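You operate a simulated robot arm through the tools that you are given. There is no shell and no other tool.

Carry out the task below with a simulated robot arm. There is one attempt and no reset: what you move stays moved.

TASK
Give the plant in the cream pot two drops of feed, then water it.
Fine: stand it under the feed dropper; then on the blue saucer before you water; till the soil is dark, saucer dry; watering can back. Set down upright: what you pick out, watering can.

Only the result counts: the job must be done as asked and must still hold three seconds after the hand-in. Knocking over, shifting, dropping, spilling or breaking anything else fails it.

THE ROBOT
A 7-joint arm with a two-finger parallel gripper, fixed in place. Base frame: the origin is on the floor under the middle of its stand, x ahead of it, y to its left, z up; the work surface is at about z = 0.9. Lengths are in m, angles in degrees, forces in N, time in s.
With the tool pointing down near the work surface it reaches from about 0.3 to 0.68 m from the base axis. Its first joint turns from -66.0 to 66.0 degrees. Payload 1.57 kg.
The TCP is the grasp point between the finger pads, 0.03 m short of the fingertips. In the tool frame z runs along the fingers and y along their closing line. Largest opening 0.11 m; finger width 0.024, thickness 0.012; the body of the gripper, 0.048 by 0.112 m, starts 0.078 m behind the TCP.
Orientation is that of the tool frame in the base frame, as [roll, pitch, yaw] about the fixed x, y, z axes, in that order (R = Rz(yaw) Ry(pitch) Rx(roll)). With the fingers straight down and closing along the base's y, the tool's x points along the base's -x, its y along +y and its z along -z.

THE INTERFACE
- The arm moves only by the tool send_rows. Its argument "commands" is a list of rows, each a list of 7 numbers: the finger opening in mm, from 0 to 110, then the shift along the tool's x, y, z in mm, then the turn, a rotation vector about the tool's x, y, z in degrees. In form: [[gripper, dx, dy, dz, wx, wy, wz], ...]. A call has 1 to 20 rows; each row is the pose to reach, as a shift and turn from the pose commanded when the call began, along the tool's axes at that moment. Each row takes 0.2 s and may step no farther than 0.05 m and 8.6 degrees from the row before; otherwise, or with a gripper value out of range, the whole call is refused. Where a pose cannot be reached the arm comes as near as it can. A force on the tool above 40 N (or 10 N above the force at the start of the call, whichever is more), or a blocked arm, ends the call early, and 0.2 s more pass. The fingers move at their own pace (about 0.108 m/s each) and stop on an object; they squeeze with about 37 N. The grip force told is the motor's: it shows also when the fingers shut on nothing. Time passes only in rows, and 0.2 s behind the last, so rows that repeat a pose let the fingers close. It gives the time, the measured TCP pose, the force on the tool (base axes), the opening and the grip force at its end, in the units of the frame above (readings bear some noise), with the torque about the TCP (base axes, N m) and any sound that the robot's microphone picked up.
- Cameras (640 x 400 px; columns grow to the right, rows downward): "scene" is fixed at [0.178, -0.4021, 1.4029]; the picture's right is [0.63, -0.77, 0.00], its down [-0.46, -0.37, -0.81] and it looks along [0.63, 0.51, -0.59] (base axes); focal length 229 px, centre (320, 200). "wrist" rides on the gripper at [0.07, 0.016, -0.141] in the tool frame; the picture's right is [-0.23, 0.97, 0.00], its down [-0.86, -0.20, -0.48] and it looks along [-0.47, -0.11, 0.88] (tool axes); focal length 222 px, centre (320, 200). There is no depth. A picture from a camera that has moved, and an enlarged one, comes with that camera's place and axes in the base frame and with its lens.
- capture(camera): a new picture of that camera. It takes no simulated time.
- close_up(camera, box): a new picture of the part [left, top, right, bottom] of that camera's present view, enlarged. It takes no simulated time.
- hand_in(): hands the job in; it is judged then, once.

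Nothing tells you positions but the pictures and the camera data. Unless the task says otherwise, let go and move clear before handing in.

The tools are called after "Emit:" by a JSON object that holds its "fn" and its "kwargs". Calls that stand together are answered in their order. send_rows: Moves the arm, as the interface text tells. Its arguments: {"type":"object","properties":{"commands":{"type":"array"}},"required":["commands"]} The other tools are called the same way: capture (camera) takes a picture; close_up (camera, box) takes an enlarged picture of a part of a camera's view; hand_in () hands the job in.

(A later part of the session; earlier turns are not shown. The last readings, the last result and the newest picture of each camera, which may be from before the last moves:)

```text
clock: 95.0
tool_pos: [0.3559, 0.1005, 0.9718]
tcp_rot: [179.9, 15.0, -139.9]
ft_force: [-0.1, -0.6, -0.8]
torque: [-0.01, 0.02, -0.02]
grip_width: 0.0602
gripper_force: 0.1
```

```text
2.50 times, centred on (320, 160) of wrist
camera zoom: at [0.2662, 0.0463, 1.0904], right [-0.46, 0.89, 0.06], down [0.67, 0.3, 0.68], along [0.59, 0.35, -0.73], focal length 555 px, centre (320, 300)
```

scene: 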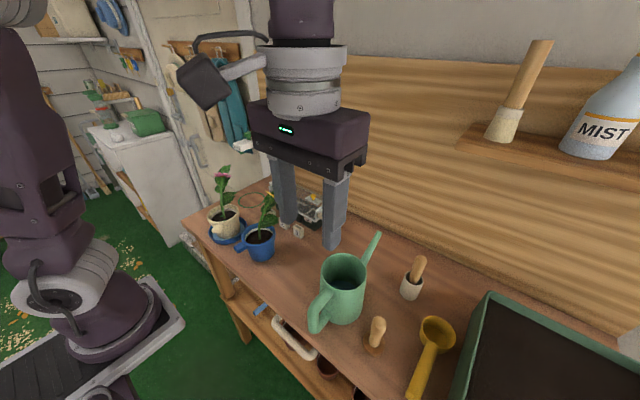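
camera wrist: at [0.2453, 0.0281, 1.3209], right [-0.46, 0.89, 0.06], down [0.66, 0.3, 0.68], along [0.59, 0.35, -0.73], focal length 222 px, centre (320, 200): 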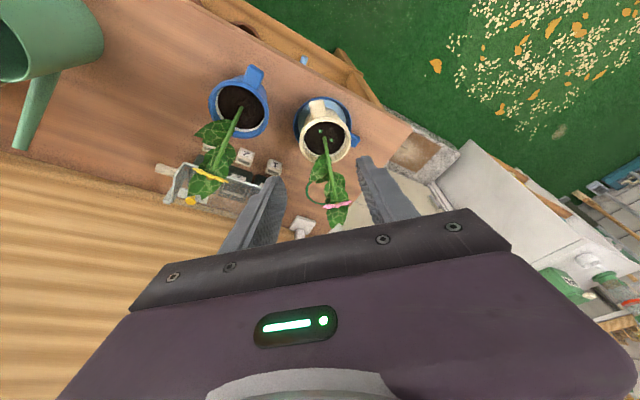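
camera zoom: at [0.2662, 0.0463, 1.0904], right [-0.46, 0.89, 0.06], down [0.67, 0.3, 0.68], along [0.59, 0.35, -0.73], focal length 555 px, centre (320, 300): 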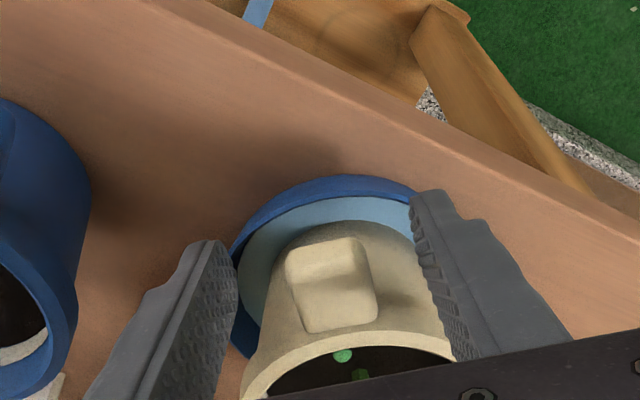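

Emit:
{"fn": "send_rows", "kwargs": {"commands": [[60, 3.5, 0, 0.5, 0, 0, 0], [40, 3.5, 0, 0.5, 0, 0, 0], [20, 3.5, 0, 0.5, 0, 0, 0], [5, 3.5, 0, 0.5, 0, 0, 0], [0, 3.5, 0, 0.5, 0, 0, 0], [0, 3.5, 0, 0.5, 0, 0, 0]]}}

Emit:
{"fn": "close_up", "kwargs": {"camera": "wrist", "box": [220, 80, 420, 240]}}

```text
clock: 96.4
tool_pos: [0.3534, 0.0988, 0.9717]
tcp_rot: [179.9, 15.0, -139.8]
ft_force: [-0.2, 1.0, -0.2]
torque: [-0.08, 0.1, 0.03]
grip_width: 0.0241
gripper_force: 36.0
```

```text
2.50 times, centred on (320, 160) of wrist
camera zoom: at [0.2637, 0.0436, 1.0888], right [-0.46, 0.89, 0.06], down [0.67, 0.3, 0.68], along [0.59, 0.35, -0.73], focal length 555 px, centre (320, 300)
```

zoom: 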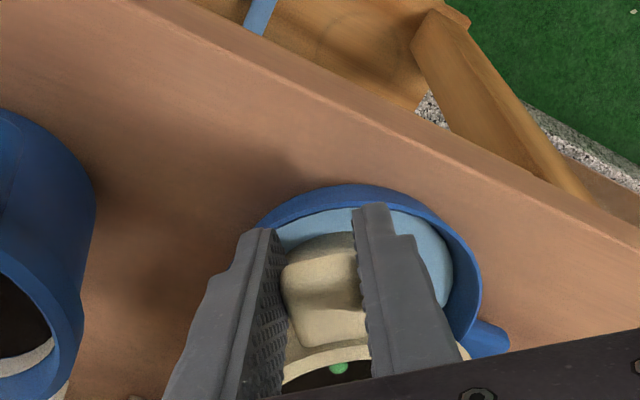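

The handle is gripped. I'll lift slowly, keeping it centred, and check for drips.

Emit:
{"fn": "send_rows", "kwargs": {"commands": [[0, -1.3, 0, -4.8, 0, 0, 0], [0, -3.9, 0, -14.5, 0, 0, 0], [0, -7.8, 0, -29, 0, 0, 0], [0, -7.8, 0, -29, 0, 0, 0]]}}

Emit:
{"fn": "close_up", "kwargs": {"camera": "scene", "box": [180, 170, 300, 270]}}

```text
clock: 97.4
tool_pos: [0.3527, 0.0967, 1.0016]
tcp_rot: [-179.9, 14.9, -139.9]
ft_force: [-0.2, 0.3, -3.6]
torque: [-0.17, 0.1, 0.02]
grip_width: 0.0239
gripper_force: 35.6
```

```text
4.00 times, centred on (240, 220) of scene
camera zoom: at [0.178, -0.4021, 1.4029], right [0.63, -0.77, 0.0], down [-0.46, -0.37, -0.81], along [0.63, 0.51, -0.59], focal length 917 px, centre (640, 120)
```

zoom: 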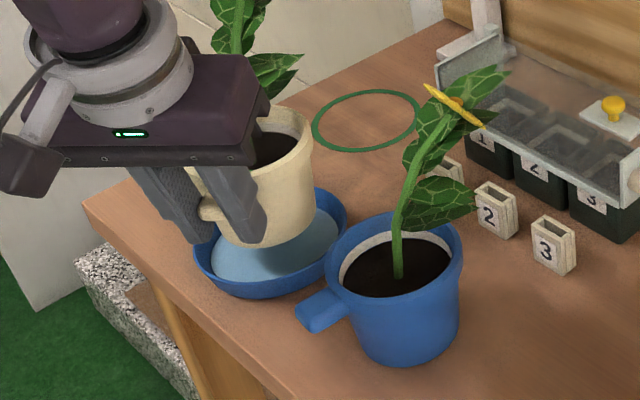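

No drips. The water stays in the saucer. I'll move the pot back to its original spot on the bench for now.

Emit:
{"fn": "send_rows", "kwargs": {"commands": [[0, -10, 0, -37.4, 0, 0, 0], [0, -20, 0, -74.7, 0, 0, 0], [0, -30.1, 0, -112.1, 0, 0, 0], [0, -40.1, 0, -149.4, 0, 0, 0], [0, -50.1, 0, -186.8, 0, 0, 0], [0, -28.2, -23.7, -192.7, 1.26, 0, 4.69], [0, -6.3, -47.5, -198.5, 2.51, 0, 9.38], [0, 15.6, -71.2, -204.4, 3.77, 0, 14.07], [0, 37.4, -94.9, -210.3, 5.03, 0, 18.77], [0, 59.3, -118.7, -216.1, 6.29, 0, 23.46], [0, 81.2, -142.4, -222, 7.54, 0, 28.15], [0, 103.1, -166.1, -227.8, 8.8, 0, 32.84], [0, 103.1, -166.1, -227.8, 8.8, 0, 32.84]]}}

Emit:
{"fn": "capture", "kwargs": {"camera": "scene"}}

Emit:
{"fn": "close_up", "kwargs": {"camera": "scene", "box": [185, 190, 285, 265]}}

```text
clock: 100.2
tool_pos: [0.3372, -0.1314, 1.1934]
tcp_rot: [180.0, 15.0, -174.1]
ft_force: [0.3, 0.2, -3.1]
torque: [-0.03, 0.22, 0.0]
grip_width: 0.0236
gripper_force: 36.0
```

```text
taken
```

scene: 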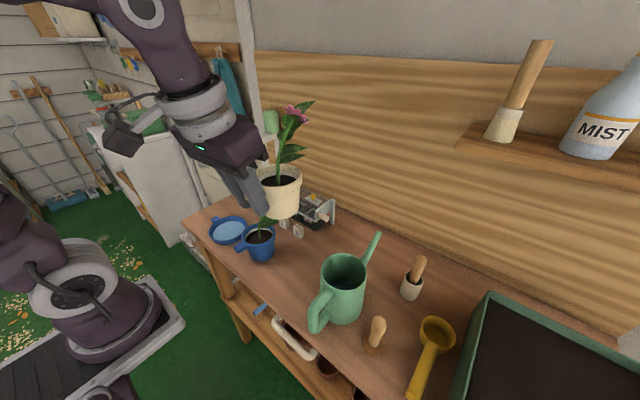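

```text
5.33 times, centred on (235, 228) of scene
camera zoom: at [0.178, -0.4021, 1.4029], right [0.63, -0.77, 0.0], down [-0.46, -0.37, -0.81], along [0.63, 0.51, -0.59], focal length 1223 px, centre (773, 53)
```

zoom: 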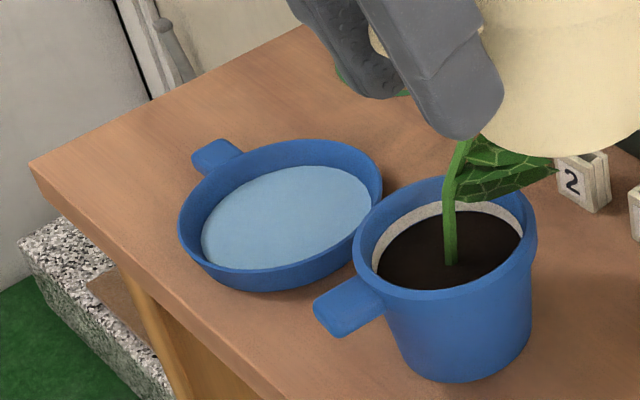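

The pool covers the saucer floor. I'll lower the pot onto its original spot.

Emit:
{"fn": "send_rows", "kwargs": {"commands": [[0, 10, 0, 37, 0, 0, 0], [0, 20, 0, 75, 0, 0, 0], [0, 30, 0, 112, 0, 0, 0], [0, 40, 0, 149, 0, 0, 0], [0, 50, 0, 186, 0, 0, 0], [0, 56.8, 0, 211.9, 0, 0, 0], [0, 56.8, 0, 211.9, 0, 0, 0]]}}

Emit:
{"fn": "send_rows", "kwargs": {"commands": [[0, 0.9, 0, 3.4, 0, 0, 0], [0, 0.9, 0, 3.4, 0, 0, 0]]}}

```text
clock: 101.8
tool_pos: [0.3404, -0.1325, 0.9747]
tcp_rot: [180.0, 15.0, -173.9]
ft_force: [0.1, -0.2, -3.8]
torque: [-0.06, 0.2, -0.03]
grip_width: 0.0236
gripper_force: 35.6
```

```text
clock: 102.4
tool_pos: [0.3397, -0.1322, 0.9708]
tcp_rot: [180.0, 15.0, -173.9]
ft_force: [0.0, -0.2, -3.6]
torque: [-0.04, 0.2, -0.01]
grip_width: 0.0239
gripper_force: 35.5
```

Emit:
{"fn": "send_rows", "kwargs": {"commands": [[0, 0.5, 0, 1.9, 0, 0, 0], [0, 0.5, 0, 1.9, 0, 0, 0]]}}

Emit:
{"fn": "send_rows", "kwargs": {"commands": [[0, 0.3, 0, 1.0, 0, 0, 0], [0, 0.3, 0, 1.0, 0, 0, 0]]}}

```text
clock: 103.0
tool_pos: [0.3383, -0.1315, 0.9687]
tcp_rot: [180.0, 14.9, -173.9]
ft_force: [-0.8, -0.3, -3.1]
torque: [-0.03, 0.18, 0.01]
grip_width: 0.0237
gripper_force: 36.1
```

```text
clock: 103.6
tool_pos: [0.3383, -0.1325, 0.9669]
tcp_rot: [179.9, 15.0, -173.8]
ft_force: [0.5, -0.2, -3.8]
torque: [-0.03, 0.23, 0.0]
grip_width: 0.0234
gripper_force: 36.6
```

Emit:
{"fn": "send_rows", "kwargs": {"commands": [[0, 0.3, 0, 1.0, 0, 0, 0], [0, 0.3, 0, 1.0, 0, 0, 0]]}}

Emit:
{"fn": "send_rows", "kwargs": {"commands": [[0, 0.2, 0, 0.7, 0, 0, 0], [0, 0.2, 0, 0.7, 0, 0, 0]]}}

```text
clock: 104.2
tool_pos: [0.339, -0.1318, 0.9665]
tcp_rot: [180.0, 15.1, -173.9]
ft_force: [1.4, 1.2, 1.9]
torque: [-0.06, -0.13, 0.12]
grip_width: 0.0239
gripper_force: 36.0
```

```text
clock: 104.8
tool_pos: [0.3384, -0.1329, 0.9655]
tcp_rot: [-179.9, 15.2, -173.9]
ft_force: [-7.2, 0.2, 30.2]
torque: [0.1, -0.51, 0.06]
grip_width: 0.0239
gripper_force: 35.8
```

It's in contact. I'll ease off, release, and back away.

Emit:
{"fn": "send_rows", "kwargs": {"commands": [[0, -0.2, 0, -0.8, 0, 0, 0], [28, -0.2, 0, -0.8, 0, 0, 0], [36, -0.2, 0, -0.8, 0, 0, 0], [48, -0.2, 0, -0.8, 0, 0, 0], [60, -0.2, 0, -0.8, 0, 0, 0], [60, -0.2, 0, -0.8, 0, 0, 0]]}}

Emit:
{"fn": "send_rows", "kwargs": {"commands": [[60, 0, 0, -20, 0, 0, 0], [60, 0, 0, -60, 0, 0, 0], [60, 0, 0, -100, 0, 0, 0], [60, -11.6, 0, -143.5, 0, 0, 0], [60, -23.3, 0, -187, 0, 0, 0], [60, -34.9, 0, -230.4, 0, 0, 0], [60, -34.9, 0, -230.4, 0, 5, 0], [60, -34.9, 0, -230.4, 0, 10, 0], [60, -34.9, 0, -230.4, 0, 15, 0], [60, -34.9, 0, -230.4, 0, 15, 0]]}}

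Emit:
{"fn": "capture", "kwargs": {"camera": "scene"}}

Emit:
{"fn": "close_up", "kwargs": {"camera": "scene", "box": [215, 185, 375, 315]}}

```text
clock: 106.2
tool_pos: [0.3374, -0.1312, 0.9677]
tcp_rot: [179.9, 15.0, -173.9]
ft_force: [-0.2, -0.4, 0.6]
torque: [0.01, -0.03, 0.0]
grip_width: 0.06
gripper_force: 0.0
```

```text
clock: 108.4
tool_pos: [0.3131, -0.1339, 1.1983]
tcp_rot: [-180.0, -0.2, -173.9]
ft_force: [-0.1, 0.1, 0.7]
torque: [0.05, 0.0, 0.0]
grip_width: 0.0599
gripper_force: 0.1
```

```text
taken
```

scene: 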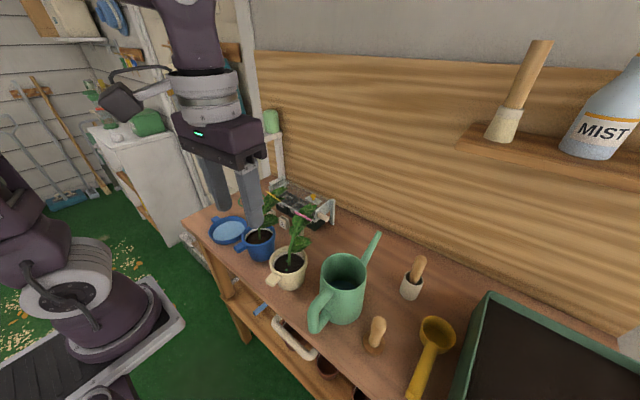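

```text
3.08 times, centred on (295, 250) of scene
camera zoom: at [0.178, -0.4021, 1.4029], right [0.63, -0.77, 0.0], down [-0.46, -0.37, -0.81], along [0.63, 0.51, -0.59], focal length 706 px, centre (397, 46)
```

zoom: 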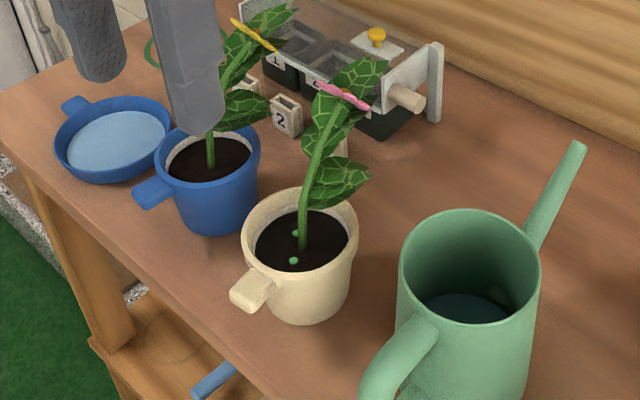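

The cream pot's soil is clearly darker than the blue pot's, and no drips are left on the bench. Now for the saucer: its tab is at about (0.40, 0.211), with its top at z≈0.917. I'll move above it, turning the hand to match.

Emit:
{"fn": "send_rows", "kwargs": {"commands": [[60, -10.2, 27.8, 0, 0, 0, 8], [60, -20.4, 55.7, 0, 0, 0, 16], [60, -30.6, 83.5, 0, 0, 0, 24], [60, -40.8, 111.3, 0, 0, 0, 32], [60, -51, 139.1, 0, 0, 0, 40], [60, -61.2, 167, 0, 0, 0, 48], [60, -71.4, 194.8, 0, 0, 0, 56], [60, -81.6, 222.6, 0, 0, 0, 64], [60, -91.9, 250.4, 0, 0, 0, 72], [60, -102.1, 278.3, 0, 0, 0, 80], [60, -112.3, 306.1, 0, 0, 0, 88], [60, -122.5, 333.9, 0, 0, 0, 96], [60, -122.5, 333.9, 0, 0, 0, 96]]}}

Emit:
{"fn": "capture", "kwargs": {"camera": "wrist"}}

Emit:
{"fn": "close_up", "kwargs": {"camera": "scene", "box": [170, 190, 290, 270]}}

```text
clock: 111.2
tool_pos: [0.3995, 0.2106, 1.1978]
tcp_rot: [179.9, 0.0, 90.0]
ft_force: [-0.1, -0.4, -0.1]
torque: [0.03, 0.05, 0.01]
grip_width: 0.0599
gripper_force: 0.0
```

```text
taken
camera wrist: at [0.4168, 0.2804, 1.3387], right [0.97, -0.23, 0.0], down [-0.2, -0.85, 0.48], along [-0.11, -0.47, -0.88], focal length 222 px, centre (320, 200)
```

wrist: 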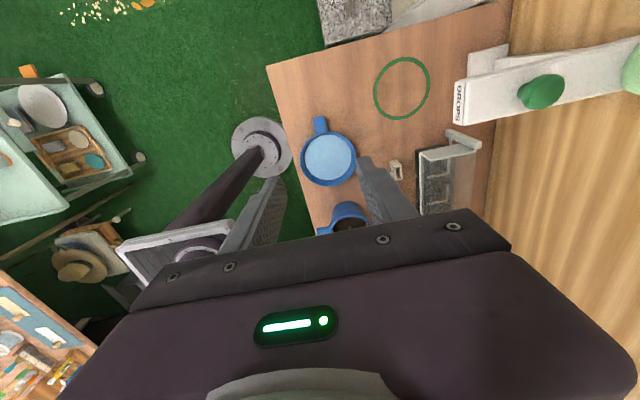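

```text
5.00 times, centred on (230, 230) of scene
camera zoom: at [0.178, -0.4021, 1.4029], right [0.63, -0.77, 0.0], down [-0.46, -0.37, -0.81], along [0.63, 0.51, -0.59], focal length 1146 px, centre (770, 50)
```

zoom: 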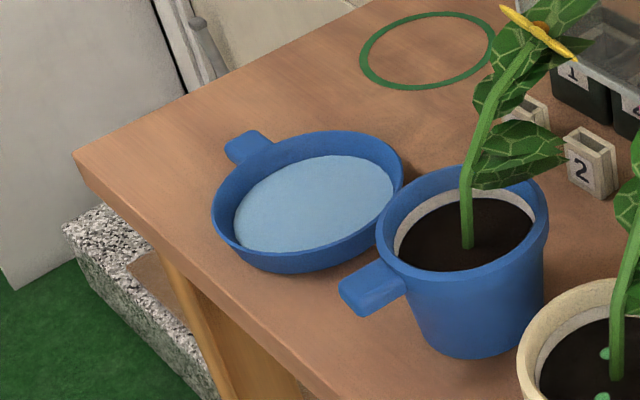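

Emit:
{"fn": "close_up", "kwargs": {"camera": "wrist", "box": [260, 90, 400, 200]}}

```text
3.64 times, centred on (330, 145) of wrist
camera zoom: at [0.4168, 0.2804, 1.3387], right [0.97, -0.23, 0.0], down [-0.2, -0.85, 0.48], along [-0.11, -0.47, -0.88], focal length 808 px, centre (284, 400)
```

zoom: 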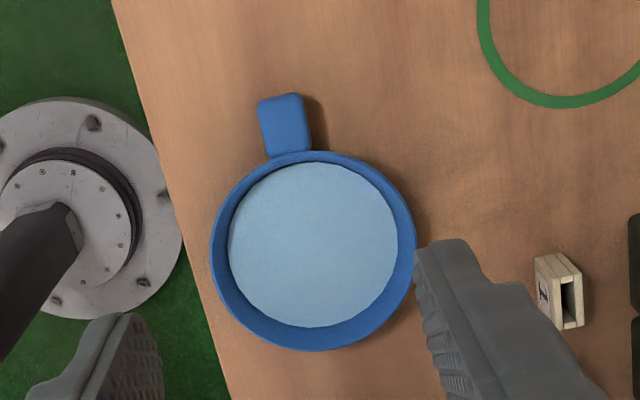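

The tab spans y 0.195–0.221 at x≈0.400. I'll go down over it with the fingers open.

Emit:
{"fn": "send_rows", "kwargs": {"commands": [[60, 1.4, 0.8, 45, 0, 0, 0], [60, 1.4, 0.8, 90, 0, 0, 0], [60, 1.4, 0.8, 135, 0, 0, 0], [60, 1.4, 0.8, 180, 0, 0, 0], [60, 1.4, 0.8, 220, 0, 0, 0], [60, 1.4, 0.8, 248, 0, 0, 0], [60, 1.4, 0.8, 258, 0, 0, 0], [60, 1.4, 0.8, 262, 0, 0, 0], [60, 1.4, 0.8, 262, 0, 0, 0]]}}

Emit:
{"fn": "close_up", "kwargs": {"camera": "wrist", "box": [220, 80, 420, 240]}}

Emit:
{"fn": "close_up", "kwargs": {"camera": "scene", "box": [170, 180, 290, 260]}}

```text
clock: 113.2
tool_pos: [0.4017, 0.2121, 0.9351]
tcp_rot: [180.0, 0.0, 90.1]
ft_force: [-0.9, -0.1, 0.5]
torque: [0.0, -0.01, 0.0]
grip_width: 0.0603
gripper_force: 0.2
```

```text
2.50 times, centred on (320, 160) of wrist
camera zoom: at [0.417, 0.2815, 1.0758], right [0.97, -0.23, 0.0], down [-0.2, -0.86, 0.48], along [-0.11, -0.47, -0.88], focal length 555 px, centre (320, 300)
```

zoom: 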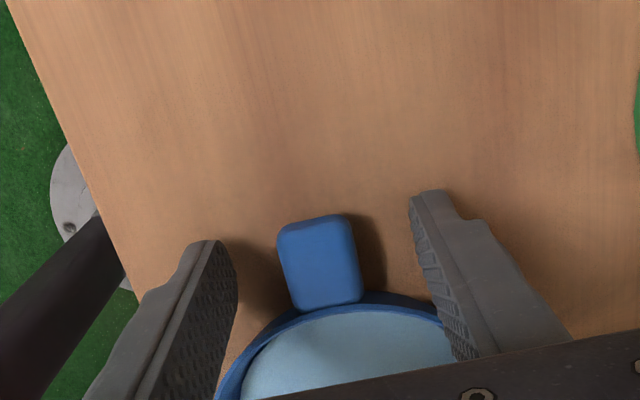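

```text
5.00 times, centred on (230, 220) of scene
camera zoom: at [0.178, -0.4021, 1.4029], right [0.63, -0.77, 0.0], down [-0.46, -0.37, -0.81], along [0.63, 0.51, -0.59], focal length 1146 px, centre (770, 100)
```

zoom: 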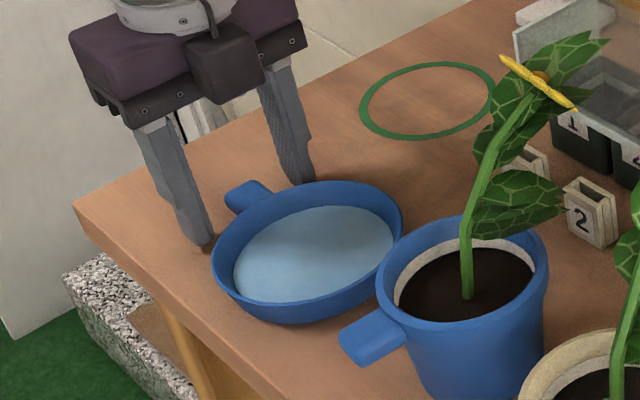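

Emit:
{"fn": "send_rows", "kwargs": {"commands": [[60, 0, 0, 2, 0, 0, 0], [60, 0, 0, 2, 0, 0, 0]]}}

Emit:
{"fn": "send_rows", "kwargs": {"commands": [[40, 0, 0, 0, 0, 0, 0], [30, 0, 0, 0, 0, 0, 0], [20, 0, 0, 0, 0, 0, 0], [10, 0, 0, 0, 0, 0, 0], [0, 0, 0, 0, 0, 0, 0], [0, 0, 0, 0, 0, 0, 0]]}}

Emit:
{"fn": "close_up", "kwargs": {"camera": "wrist", "box": [220, 80, 420, 240]}}

```text
clock: 113.8
tool_pos: [0.4005, 0.2113, 0.9341]
tcp_rot: [179.9, 0.1, 90.1]
ft_force: [-0.3, 0.6, 0.9]
torque: [0.01, 0.01, -0.01]
grip_width: 0.06
gripper_force: 0.0
```

```text
clock: 115.2
tool_pos: [0.4001, 0.2126, 0.9332]
tcp_rot: [-179.9, 0.0, 90.2]
ft_force: [0.6, -0.5, -0.5]
torque: [0.03, -0.03, -0.05]
grip_width: 0.0229
gripper_force: 35.5
```

```text
2.50 times, centred on (320, 160) of wrist
camera zoom: at [0.4169, 0.2818, 1.0737], right [0.97, -0.23, 0.0], down [-0.2, -0.86, 0.48], along [-0.11, -0.47, -0.88], focal length 555 px, centre (320, 300)
```

zoom: 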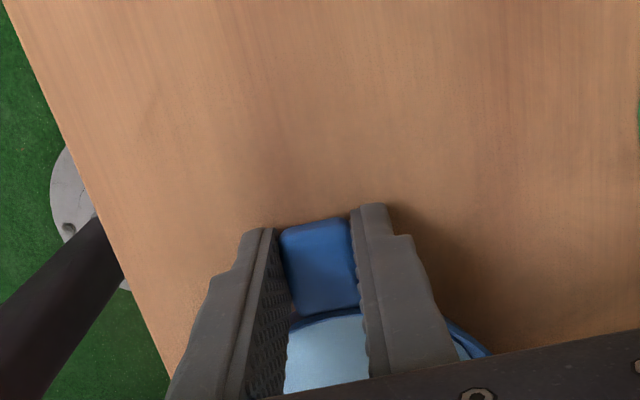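

The saucer tab is gripped. I'll lift very slowly and keep it level.

Emit:
{"fn": "send_rows", "kwargs": {"commands": [[0, 0, 0, -1.5, 0, 0, 0], [0, 0, 0, -4, 0, 0, 0], [0, 0, 0, -8, 0, 0, 0], [0, 0, 0, -14, 0, 0, 0], [0, 0, 0, -20, 0, 0, 0], [0, 0, 0, -20, 0, 0, 0]]}}

Emit:
{"fn": "close_up", "kwargs": {"camera": "scene", "box": [170, 170, 290, 260]}}

```text
clock: 116.6
tool_pos: [0.3996, 0.2123, 0.9536]
tcp_rot: [-180.0, 0.0, 90.1]
ft_force: [0.6, 0.3, -1.4]
torque: [0.01, -0.03, 0.01]
grip_width: 0.0227
gripper_force: 35.2
```

```text
4.44 times, centred on (230, 215) of scene
camera zoom: at [0.178, -0.4021, 1.4029], right [0.63, -0.77, 0.0], down [-0.46, -0.37, -0.81], along [0.63, 0.51, -0.59], focal length 1019 px, centre (720, 133)
```

zoom: 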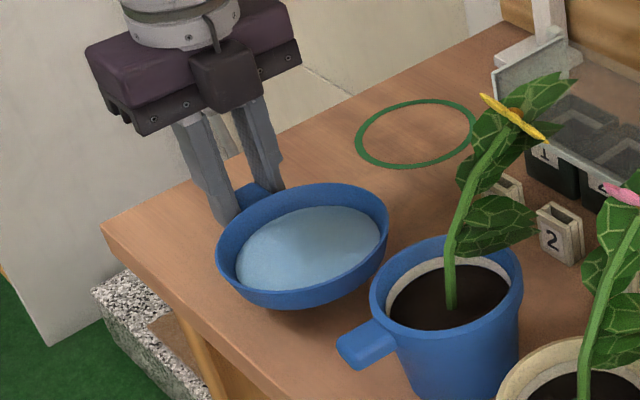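

It's level and the water stays in. I'll continue up to travel height.

Emit:
{"fn": "send_rows", "kwargs": {"commands": [[0, 0, 0, -20, 0, 0, 0], [0, 0, 0, -50, 0, 0, 0], [0, 0, 0, -80, 0, 0, 0], [0, 0, 0, -110, 0, 0, 0], [0, 0, 0, -140, 0, 0, 0], [0, 0, 0, -170, 0, 0, 0], [0, 0, 0, -195, 0, 0, 0], [0, 0, 0, -210, 0, 0, 0], [0, 0, 0, -210, 0, 0, 0]]}}

Emit:
{"fn": "close_up", "kwargs": {"camera": "scene", "box": [130, 90, 290, 210]}}

```text
clock: 118.6
tool_pos: [0.3988, 0.211, 1.1632]
tcp_rot: [-180.0, 0.0, 90.1]
ft_force: [0.3, 0.1, -0.2]
torque: [0.04, 0.03, -0.01]
grip_width: 0.0224
gripper_force: 35.2
```

```text
3.33 times, centred on (210, 150) of scene
camera zoom: at [0.178, -0.4021, 1.4029], right [0.63, -0.77, 0.0], down [-0.46, -0.37, -0.81], along [0.63, 0.51, -0.59], focal length 764 px, centre (687, 367)
```

zoom: 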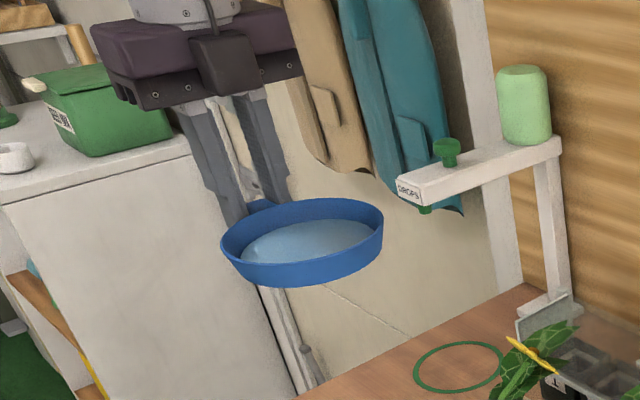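

I'll carry the saucer slowly and level towards the can, turning it so its far lip ends over the can's opening.

Emit:
{"fn": "send_rows", "kwargs": {"commands": [[0, -12, -3.2, 0, 0, 0, -2.3], [0, -36, -9.5, 0, 0, 0, -6.9], [0, -62, -16.3, 0, 0, 0, -11.9], [0, -90, -23.7, 0, 0, 0, -17.3], [0, -118, -31, 0, 0, 0, -22.6], [0, -146, -38.4, 0, 0, 0, -28], [0, -174, -45.8, 0, 0, 0, -33.4], [0, -202, -53.1, 0, 0, 0, -38.7], [0, -230, -60.5, 0, 0, 0, -44.1], [0, -258, -67.9, 0, 0, 0, -49.5], [0, -286, -75.2, 0, 0, 0, -54.8], [0, -314, -82.6, 0, 0, 0, -60.2], [0, -342, -90, 0, 0, 0, -65.6], [0, -370, -97.3, 0, 0, 0, -70.9], [0, -398, -104.7, 0, 0, 0, -76.3], [0, -425, -111.8, 0, 0, 0, -81.5], [0, -449, -118.1, 0, 0, 0, -86.1], [0, -463, -121.8, 0, 0, 0, -88.8], [0, -469.5, -123.5, 0, 0, 0, -90], [0, -469.5, -123.5, 0, 0, 0, -90]]}}

Emit:
{"fn": "capture", "kwargs": {"camera": "scene"}}

Emit:
{"fn": "capture", "kwargs": {"camera": "wrist"}}

```text
clock: 122.8
tool_pos: [0.2775, -0.257, 1.1641]
tcp_rot: [-179.9, 0.0, -179.9]
ft_force: [-0.6, 0.4, -0.9]
torque: [0.02, 0.0, 0.01]
grip_width: 0.0225
gripper_force: 35.4
```

```text
taken
```

scene: 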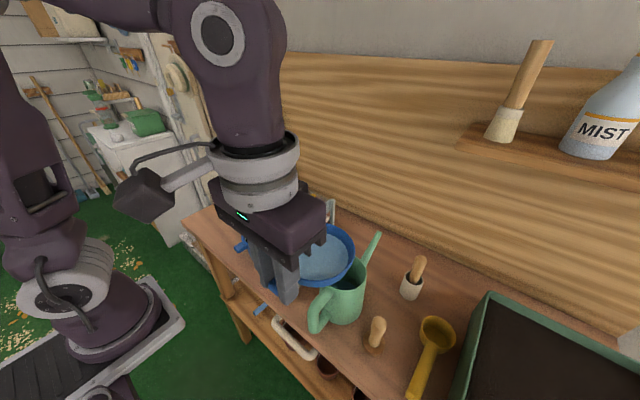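

```text
taken
camera wrist: at [0.2077, -0.2415, 1.3047], right [0.23, 0.97, 0.0], down [0.86, -0.2, 0.48], along [0.47, -0.11, -0.88], focal length 222 px, centre (320, 200)
```

wrist: 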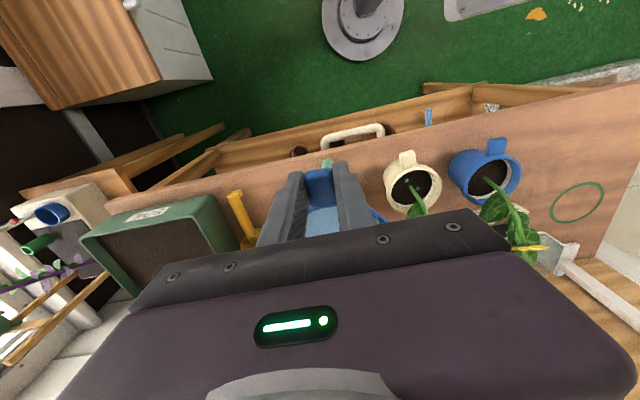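

The saucer is level above the can. The can's opening is centred at about (0.430, -0.257), rim z≈1.018. I'll lower and tilt slightly, still below pouring, to place the lip just inside the opening.

Emit:
{"fn": "send_rows", "kwargs": {"commands": [[0, -1.5, 0, 20, 0, 1.5, 0], [0, -3, 0, 45, 0, 3.5, 0], [0, -4.5, 0, 65, 0, 5.5, 0], [0, -4.5, 0, 73.7, 0, 7, 0], [0, -4.5, 0, 73.7, 0, 7, 0]]}}

Emit:
{"fn": "close_up", "kwargs": {"camera": "scene", "box": [265, 190, 405, 340]}}

```text
clock: 124.0
tool_pos: [0.2811, -0.2573, 1.0899]
tcp_rot: [-180.0, -7.0, -180.0]
ft_force: [-0.2, 0.2, -0.5]
torque: [0.01, 0.02, -0.01]
grip_width: 0.0226
gripper_force: 35.1
```

```text
2.67 times, centred on (335, 265) of scene
camera zoom: at [0.178, -0.4021, 1.4029], right [0.63, -0.77, 0.0], down [-0.46, -0.37, -0.81], along [0.63, 0.51, -0.59], focal length 612 px, centre (280, 27)
```

zoom: 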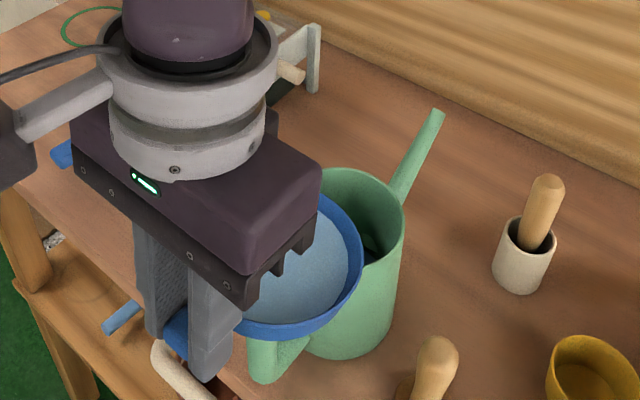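

The lip is over the can's opening. I'll tilt in small steps about the lip and watch where the water goes.

Emit:
{"fn": "send_rows", "kwargs": {"commands": [[0, -1.2, 0, -9, 0, 4, 0], [0, -1.2, 0, -9, 0, 4, 0]]}}

Emit:
{"fn": "close_up", "kwargs": {"camera": "scene", "box": [295, 200, 395, 290]}}

```text
clock: 124.6
tool_pos: [0.2832, -0.2582, 1.0993]
tcp_rot: [180.0, -11.1, -179.9]
ft_force: [-0.4, -0.1, -1.0]
torque: [-0.01, 0.04, 0.0]
grip_width: 0.0225
gripper_force: 35.8
```

```text
4.44 times, centred on (345, 245) of scene
camera zoom: at [0.178, -0.4021, 1.4029], right [0.63, -0.77, 0.0], down [-0.46, -0.37, -0.81], along [0.63, 0.51, -0.59], focal length 1019 px, centre (209, 0)
```

zoom: 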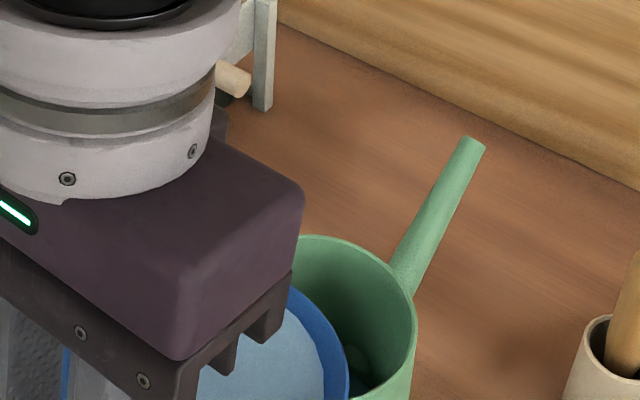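

No flow at 11°. I'll continue.

Emit:
{"fn": "send_rows", "kwargs": {"commands": [[0, -1.6, 0, -11.2, 0, 5, 0], [0, -1.6, 0, -11.2, 0, 5, 0]]}}

Emit:
{"fn": "close_up", "kwargs": {"camera": "scene", "box": [285, 220, 385, 310]}}

```text
clock: 125.2
tool_pos: [0.286, -0.2573, 1.1118]
tcp_rot: [179.9, -16.2, -180.0]
ft_force: [-0.4, -0.3, -1.0]
torque: [0.0, 0.06, -0.02]
grip_width: 0.0226
gripper_force: 34.8
```

```text
4.44 times, centred on (335, 265) of scene
camera zoom: at [0.178, -0.4021, 1.4029], right [0.63, -0.77, 0.0], down [-0.46, -0.37, -0.81], along [0.63, 0.51, -0.59], focal length 1019 px, centre (253, -89)
```

zoom: 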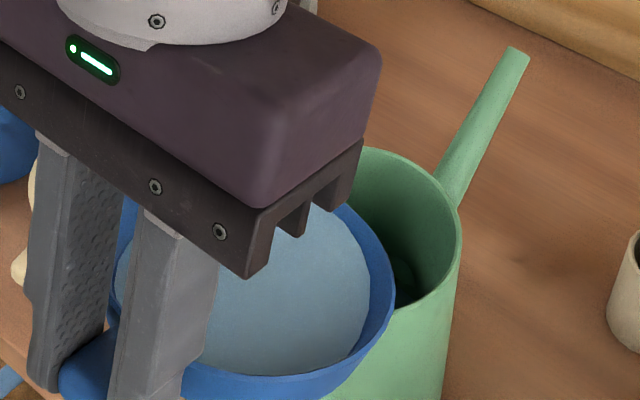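

Emit:
{"fn": "send_rows", "kwargs": {"commands": [[0, -1.6, 0, -11.2, 0, 5, 0], [0, -4, 0, -22.3, 0, 10, 0], [0, -4, 0, -22.3, 0, 10, 0]]}}

Emit:
{"fn": "close_up", "kwargs": {"camera": "scene", "box": [285, 200, 405, 310]}}

```text
clock: 126.0
tool_pos: [0.2964, -0.2601, 1.1298]
tcp_rot: [-180.0, -26.1, -179.8]
ft_force: [-0.2, -0.7, 0.4]
torque: [-0.03, 0.04, 0.02]
grip_width: 0.0225
gripper_force: 35.1
```

```text
3.64 times, centred on (345, 255) of scene
camera zoom: at [0.178, -0.4021, 1.4029], right [0.63, -0.77, 0.0], down [-0.46, -0.37, -0.81], along [0.63, 0.51, -0.59], focal length 834 px, centre (229, 0)
```

zoom: 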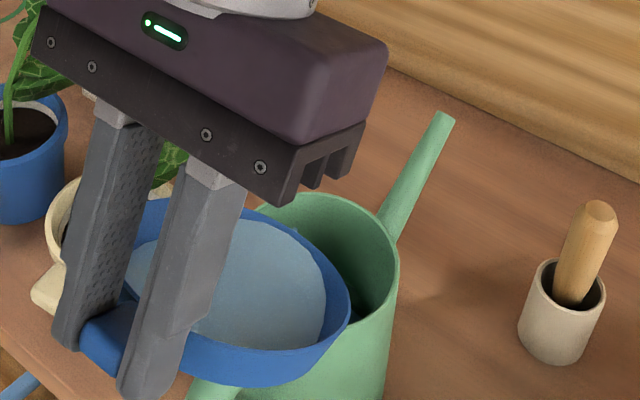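

Emit:
{"fn": "send_rows", "kwargs": {"commands": [[0, -3, 0, -17.8, 0, 8, 0], [0, -8.5, 0, -35.1, 0, 16, 0], [0, -16.2, 0, -51.4, 0, 24, 0], [0, -16.2, 0, -51.4, 0, 24, 0]]}}

Emit:
{"fn": "close_up", "kwargs": {"camera": "scene", "box": [285, 180, 405, 310]}}

```text
clock: 127.0
tool_pos: [0.335, -0.2572, 1.1693]
tcp_rot: [180.0, -50.1, 180.0]
ft_force: [-0.2, 0.1, 0.6]
torque: [0.02, -0.01, 0.0]
grip_width: 0.0228
gripper_force: 35.5
```

```text
3.08 times, centred on (345, 245) of scene
camera zoom: at [0.178, -0.4021, 1.4029], right [0.63, -0.77, 0.0], down [-0.46, -0.37, -0.81], along [0.63, 0.51, -0.59], focal length 706 px, centre (243, 62)
```

zoom: 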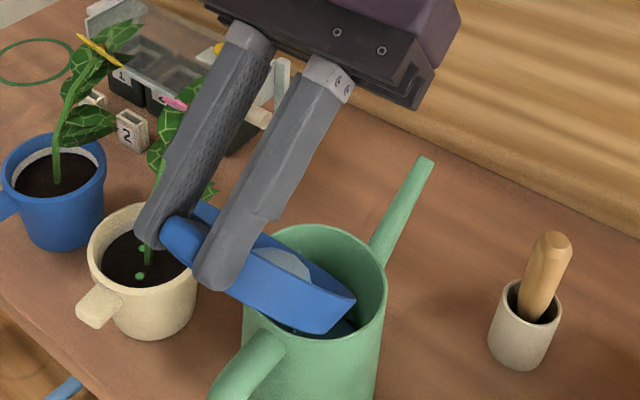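

Emit:
{"fn": "send_rows", "kwargs": {"commands": [[0, -3, 0, -17.8, 0, 8, 0], [0, -8.5, 0, -35.1, 0, 16, 0], [0, -16.2, 0, -51.4, 0, 24, 0], [0, -16.2, 0, -51.4, 0, 24, 0]]}}

Emit:
{"fn": "close_up", "kwargs": {"camera": "scene", "box": [285, 180, 405, 310]}}

```text
clock: 128.0
tool_pos: [0.3417, -0.2367, 1.2107]
tcp_rot: [175.0, -65.3, -168.0]
ft_force: [0.0, -0.4, -0.1]
torque: [0.02, -0.03, -0.02]
grip_width: 0.0227
gripper_force: 35.6
out of reach, approached as far as the arm can: row 1, 2, 3, 4
```

```text
3.08 times, centred on (345, 245) of scene
camera zoom: at [0.178, -0.4021, 1.4029], right [0.63, -0.77, 0.0], down [-0.46, -0.37, -0.81], along [0.63, 0.51, -0.59], focal length 706 px, centre (243, 62)
```

zoom: 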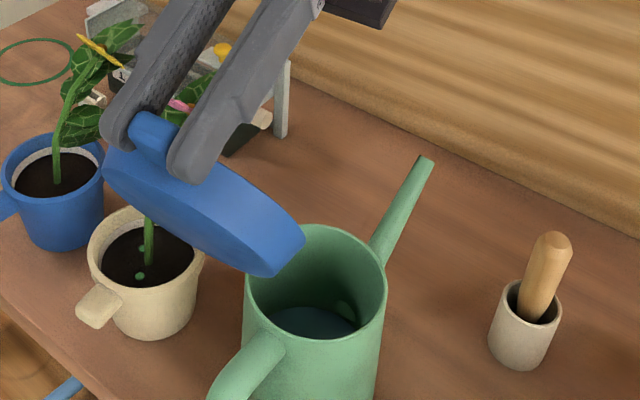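

Out of reach past about 65°, and no stream has left the saucer. I'll tilt back and look at the pool.

Emit:
{"fn": "send_rows", "kwargs": {"commands": [[0, -1, 0, 17.9, 0, -8, 0], [0, -3, 0, 35.6, 0, -16, 0], [0, -6.1, 0, 53.5, 0, -24, 0], [0, -6.1, 0, 53.5, 0, -24, 0]]}}

Emit:
{"fn": "close_up", "kwargs": {"camera": "scene", "box": [285, 180, 405, 310]}}

```text
clock: 129.0
tool_pos: [0.297, -0.2409, 1.1851]
tcp_rot: [177.3, -41.2, -170.7]
ft_force: [0.1, -0.3, -0.3]
torque: [0.0, -0.02, 0.03]
grip_width: 0.0226
gripper_force: 35.6
```

```text
3.08 times, centred on (345, 245) of scene
camera zoom: at [0.1779, -0.4021, 1.4029], right [0.63, -0.77, 0.0], down [-0.46, -0.37, -0.81], along [0.63, 0.51, -0.59], focal length 706 px, centre (243, 62)
```

zoom: 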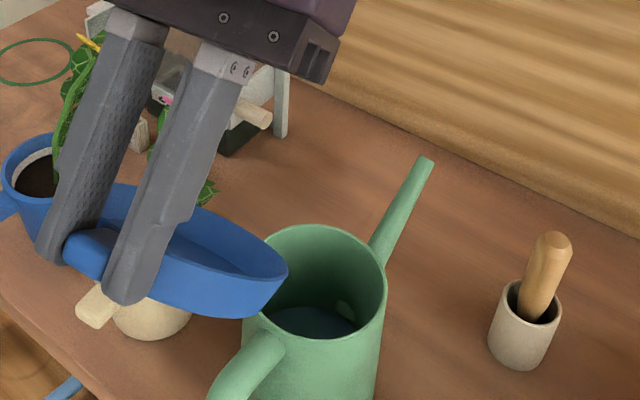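

The pale pool seems gone from the saucer. I'll look closely at the saucer, can and bench.

Emit:
{"fn": "close_up", "kwargs": {"camera": "scene", "box": [285, 220, 355, 290]}}

Emit:
{"fn": "capture", "kwargs": {"camera": "scene"}}

Emit:
{"fn": "capture", "kwargs": {"camera": "wrist"}}

Emit:
{"fn": "close_up", "kwargs": {"camera": "scene", "box": [255, 240, 385, 360]}}

```text
5.71 times, centred on (320, 255) of scene
camera zoom: at [0.1779, -0.4021, 1.4029], right [0.63, -0.77, 0.0], down [-0.46, -0.37, -0.81], along [0.63, 0.51, -0.59], focal length 1310 px, centre (320, -114)
```

zoom: 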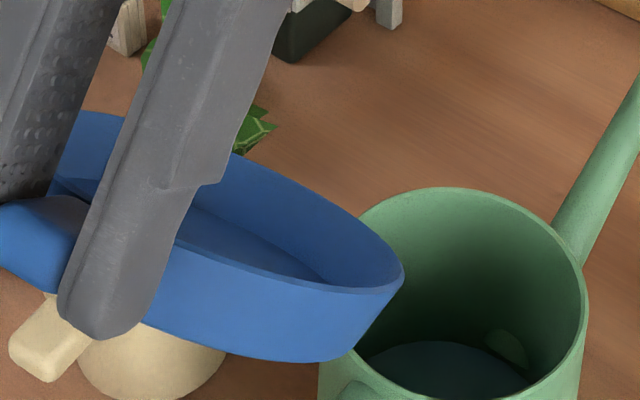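

```text
taken
```

scene: 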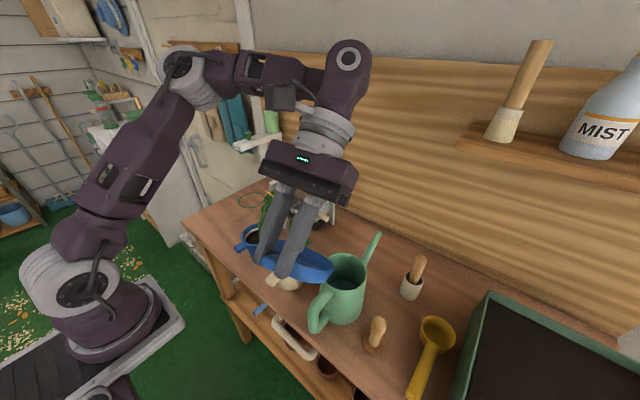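

```text
taken
camera wrist: at [0.3358, -0.2248, 1.3374], right [0.04, 0.99, -0.12], down [0.98, -0.07, -0.21], along [-0.22, -0.1, -0.97], focal length 222 px, centre (320, 200)
```

wrist: 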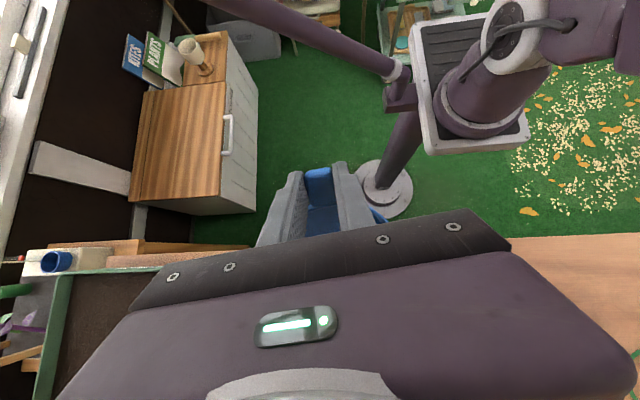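

```text
3.33 times, centred on (320, 300) of scene
camera zoom: at [0.1779, -0.4021, 1.4029], right [0.63, -0.77, 0.0], down [-0.46, -0.37, -0.81], along [0.63, 0.51, -0.59], focal length 764 px, centre (320, -133)
```

zoom: 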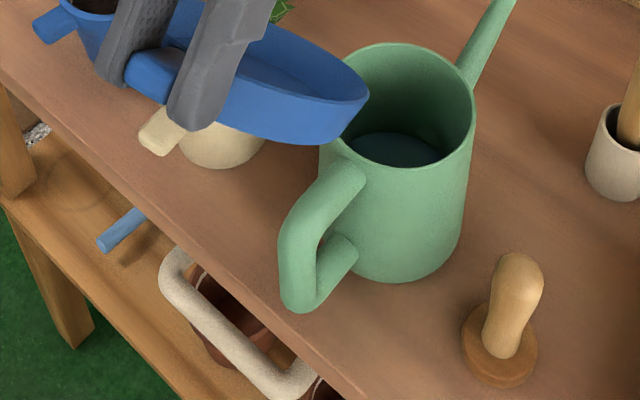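

The saucer looks empty now and I see no spill on the bench. I'll level it and inspect it.

Emit:
{"fn": "send_rows", "kwargs": {"commands": [[0, 0, 0, 0, 0.52, -8.24, -0.19], [0, 0, 0, 0, 1.03, -16.5, -0.39], [0, 0, 0, 0, 1.55, -24.7, -0.58], [0, 0, 0, 0, 2.06, -33, -0.78], [0, 0, 0, 0, 2.58, -41.2, -0.97], [0, 0, 0, 0, 2.58, -41.2, -0.97]]}}

Emit:
{"fn": "capture", "kwargs": {"camera": "scene"}}

Emit:
{"fn": "close_up", "kwargs": {"camera": "scene", "box": [265, 190, 405, 310]}}

Emit:
{"fn": "capture", "kwargs": {"camera": "wrist"}}

```text
clock: 130.4
tool_pos: [0.2956, -0.2418, 1.1839]
tcp_rot: [-179.9, 0.0, -170.7]
ft_force: [-0.3, 0.3, 0.3]
torque: [0.01, 0.05, 0.0]
grip_width: 0.0225
gripper_force: 34.7
```

```text
taken
```

scene: 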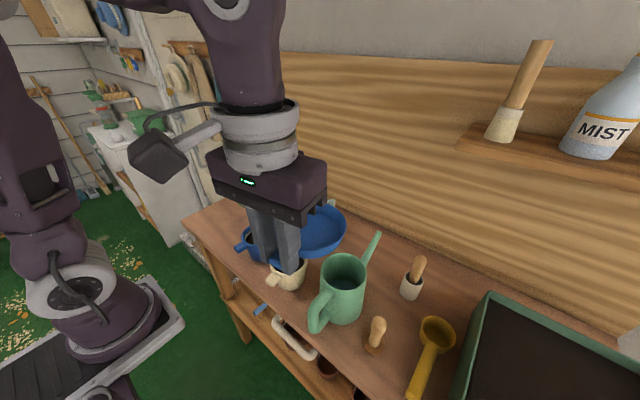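

```text
3.33 times, centred on (335, 250) of scene
camera zoom: at [0.1779, -0.4021, 1.4029], right [0.63, -0.77, 0.0], down [-0.46, -0.37, -0.81], along [0.63, 0.51, -0.59], focal length 764 px, centre (270, 33)
```

zoom: 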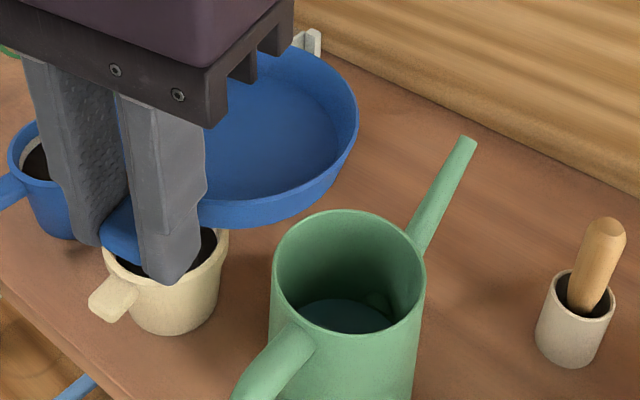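

```text
taken
camera wrist: at [0.2248, -0.2363, 1.3253], right [0.07, 1.0, 0.0], down [0.88, -0.06, 0.48], along [0.48, -0.03, -0.88], focal length 222 px, centre (320, 200)
```

wrist: 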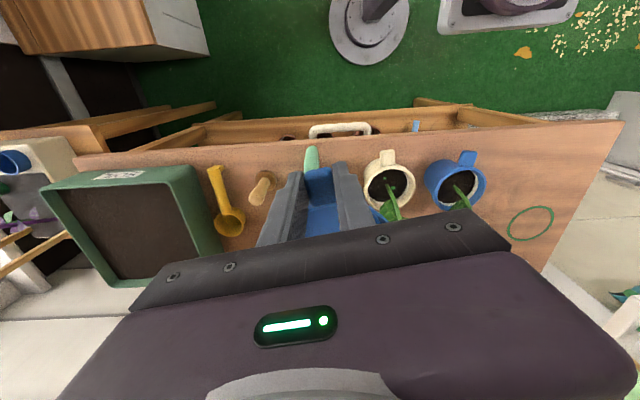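

The saucer is empty and dry now. I'll carry it back above its original place, turning the tab back to its original direction.

Emit:
{"fn": "send_rows", "kwargs": {"commands": [[0, -5, 12.2, 0, 0, 0, 3], [0, -16, 39, 0, 0, 0, 9], [0, -28, 68.3, 2, 0, 0, 16], [0, -40, 97.6, 4, 0, 0, 23], [0, -52, 126.9, 6, 0, 0, 30], [0, -64, 156.2, 8, 0, 0, 37], [0, -76, 185.4, 9, 0, 0, 44], [0, -88, 214.7, 10, 0, 0, 51], [0, -100, 244, 11, 0, 0, 58], [0, -112, 273.3, 12, 0, 0, 65], [0, -124, 302.5, 13, 0, 0, 71.5], [0, -136, 331.8, 14, 0, 0, 78], [0, -148, 361.1, 15, 0, 0, 84.5], [0, -160, 390.4, 17, 0, 0, 91], [0, -170, 414.8, 19, 0, 0, 96], [0, -176.7, 431.1, 20, 0, 0, 99.3], [0, -176.7, 431.1, 20, 0, 0, 99.3]]}}

Emit:
{"fn": "close_up", "kwargs": {"camera": "scene", "box": [130, 90, 290, 210]}}

Emit:
{"fn": "capture", "kwargs": {"camera": "scene"}}

```text
clock: 134.0
tool_pos: [0.4004, 0.2129, 1.1643]
tcp_rot: [-179.9, 0.0, 89.9]
ft_force: [0.0, 0.5, -0.6]
torque: [0.05, 0.0, 0.0]
grip_width: 0.0225
gripper_force: 35.2
```

```text
3.33 times, centred on (210, 150) of scene
camera zoom: at [0.178, -0.4021, 1.4029], right [0.63, -0.77, 0.0], down [-0.46, -0.37, -0.81], along [0.63, 0.51, -0.59], focal length 764 px, centre (687, 367)
```

zoom: 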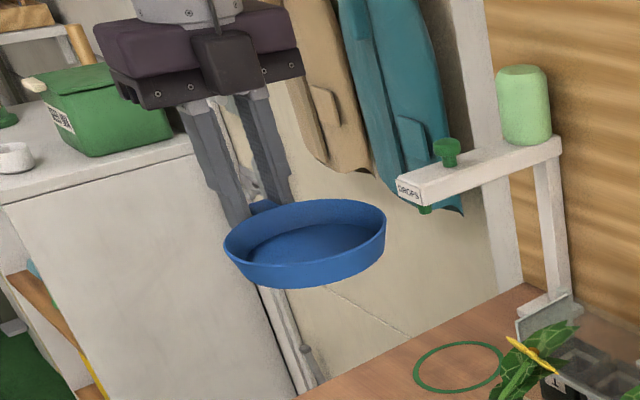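

```text
taken
```

scene: 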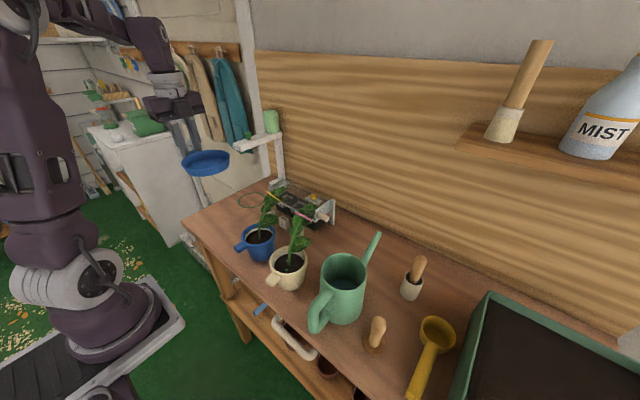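

The dry saucer is back above its place. I'll lower it gently.

Emit:
{"fn": "send_rows", "kwargs": {"commands": [[0, -0.3, 0, 35, 0, 0, 0], [0, -0.6, 0, 75, 0, 0, 0], [0, -0.6, 0, 115, 0, 0, 0], [0, -0.6, 0, 155, 0, 0, 0], [0, -0.6, 0, 190, 0, 0, 0], [0, -0.6, 0, 212, 0, 0, 0], [0, -0.6, 0, 224, 0, 0, 0], [0, -0.6, 0, 224, 0, 0, 0]]}}

Emit:
{"fn": "send_rows", "kwargs": {"commands": [[0, 0, 0, 3.5, 0, 0, 0], [0, 0, 0, 3.5, 0, 0, 0]]}}

```text
clock: 135.8
tool_pos: [0.4007, 0.2099, 0.9405]
tcp_rot: [-179.9, 0.0, 90.0]
ft_force: [-0.9, 0.2, -0.5]
torque: [-0.03, 0.01, 0.02]
grip_width: 0.0224
gripper_force: 35.1
```

```text
clock: 136.4
tool_pos: [0.4, 0.2111, 0.9365]
tcp_rot: [-179.9, 0.1, 89.9]
ft_force: [0.5, -0.6, 0.2]
torque: [0.0, 0.0, 0.0]
grip_width: 0.0227
gripper_force: 35.1
```

Emit:
{"fn": "send_rows", "kwargs": {"commands": [[0, 0, 0, 1.5, 0, 0, 0], [0, 0, 0, 1.5, 0, 0, 0]]}}

Emit:
{"fn": "send_rows", "kwargs": {"commands": [[0, 0, 0, 1.0, 0, 0, 0], [0, 0, 0, 1.0, 0, 0, 0]]}}

```text
clock: 137.0
tool_pos: [0.401, 0.2117, 0.9362]
tcp_rot: [-179.9, 0.1, 90.1]
ft_force: [0.6, 0.1, -0.6]
torque: [0.03, 0.0, 0.03]
grip_width: 0.0224
gripper_force: 34.6
```

```text
clock: 137.6
tool_pos: [0.3992, 0.2111, 0.9344]
tcp_rot: [-179.8, 0.1, 90.0]
ft_force: [0.3, 0.2, 7.0]
torque: [-0.68, -0.08, -0.03]
grip_width: 0.0226
gripper_force: 35.7
```

It has touched the bench. I'll release and lift away.

Emit:
{"fn": "send_rows", "kwargs": {"commands": [[0, 0, 0, 0.4, 0, 0, 0], [26, 0, 0, 0.4, 0, 0, 0], [34, 0, 0, 0.4, 0, 0, 0], [48, 0, 0, 0.4, 0, 0, 0], [60, 0, 0, 0.4, 0, 0, 0], [60, 0, 0, 0.4, 0, 0, 0]]}}

Emit:
{"fn": "send_rows", "kwargs": {"commands": [[60, 0, 0, -30, 0, 0, 0], [60, 0, 0, -75, 0, 0, 0], [60, 0, 0, -120, 0, 0, 0], [60, 0, 0, -165, 0, 0, 0], [60, 0, 0, -210, 0, 0, 0], [60, 0, 0, -263, 0, 0, 0]]}}

Emit:
{"fn": "close_up", "kwargs": {"camera": "scene", "box": [170, 190, 290, 270]}}

Emit:
{"fn": "close_up", "kwargs": {"camera": "wrist", "box": [260, 90, 400, 200]}}

```text
clock: 139.0
tool_pos: [0.4006, 0.2119, 0.9347]
tcp_rot: [-179.9, 0.0, 90.0]
ft_force: [0.1, -0.5, 0.6]
torque: [-0.01, 0.01, 0.03]
grip_width: 0.06
gripper_force: 0.1
```

```text
refused: row 6 steps farther than a row can; nothing moved
```

```text
5.00 times, centred on (230, 230) of scene
camera zoom: at [0.178, -0.4021, 1.4029], right [0.63, -0.77, 0.0], down [-0.46, -0.37, -0.81], along [0.63, 0.51, -0.59], focal length 1146 px, centre (770, 50)
```

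zoom: 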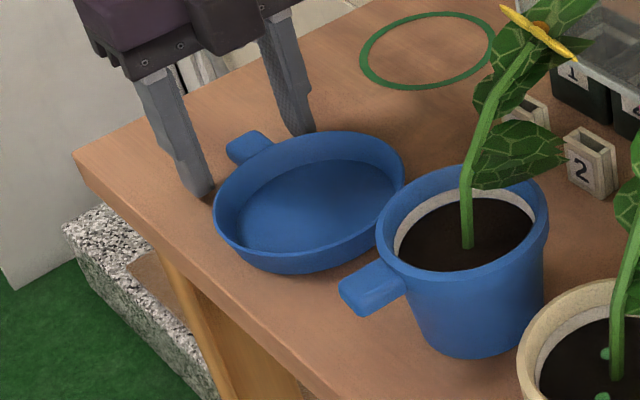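

```text
3.64 times, centred on (330, 145) of wrist
camera zoom: at [0.4172, 0.2815, 1.0746], right [0.97, -0.23, 0.0], down [-0.2, -0.85, 0.48], along [-0.11, -0.47, -0.88], focal length 808 px, centre (284, 400)
```

zoom: 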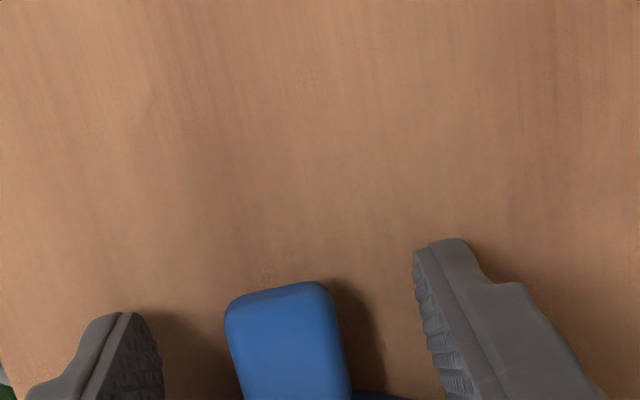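

The saucer is dry and within a couple of millimetres of where it was. I'll rise away.

Emit:
{"fn": "send_rows", "kwargs": {"commands": [[60, 0, 0, -30, 0, 0, 0], [60, 0, 0, -75, 0, 0, 0], [60, 0, 0, -120, 0, 0, 0], [60, 0, 0, -165, 0, 0, 0], [60, 0, 0, -210, 0, 0, 0], [60, 0, 0, -255, 0, 0, 0], [60, 0, 0, -264, 0, 0, 0]]}}

Emit:
{"fn": "close_up", "kwargs": {"camera": "wrist", "box": [260, 90, 400, 200]}}

Emit:
{"fn": "capture", "kwargs": {"camera": "scene"}}

Emit:
{"fn": "close_up", "kwargs": {"camera": "scene", "box": [250, 215, 350, 300]}}

```text
clock: 140.6
tool_pos: [0.4016, 0.2128, 1.1979]
tcp_rot: [-179.9, 0.0, 90.0]
ft_force: [0.0, 0.5, 0.1]
torque: [0.03, -0.01, -0.01]
grip_width: 0.0599
gripper_force: 0.1
```

```text
3.64 times, centred on (330, 145) of wrist
camera zoom: at [0.4179, 0.2823, 1.3381], right [0.97, -0.23, 0.0], down [-0.2, -0.85, 0.48], along [-0.11, -0.47, -0.88], focal length 808 px, centre (284, 400)
```

zoom: 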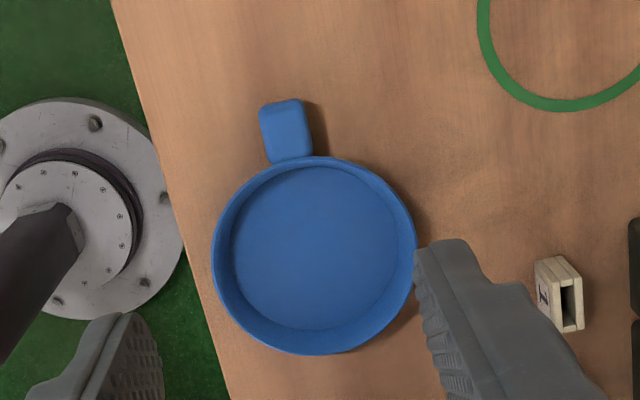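

```text
taken
```

scene: 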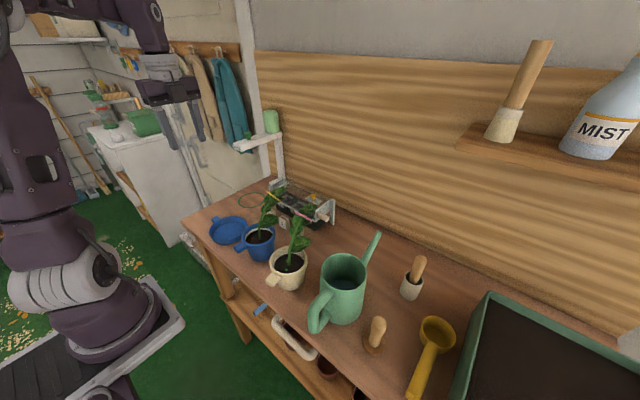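

```text
4.71 times, centred on (300, 258) of scene
camera zoom: at [0.1779, -0.4021, 1.4029], right [0.63, -0.77, 0.0], down [-0.46, -0.37, -0.81], along [0.63, 0.51, -0.59], focal length 1079 px, centre (414, -71)
```

zoom: 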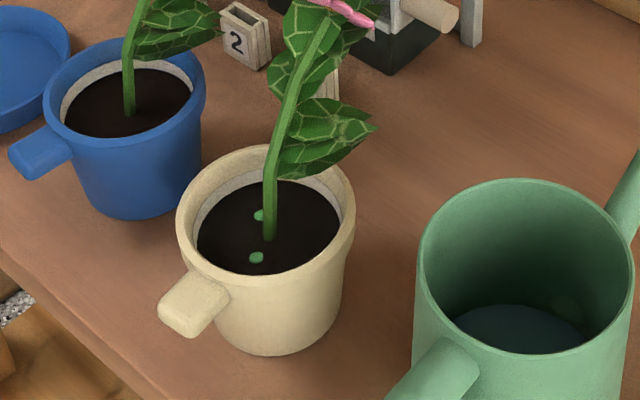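

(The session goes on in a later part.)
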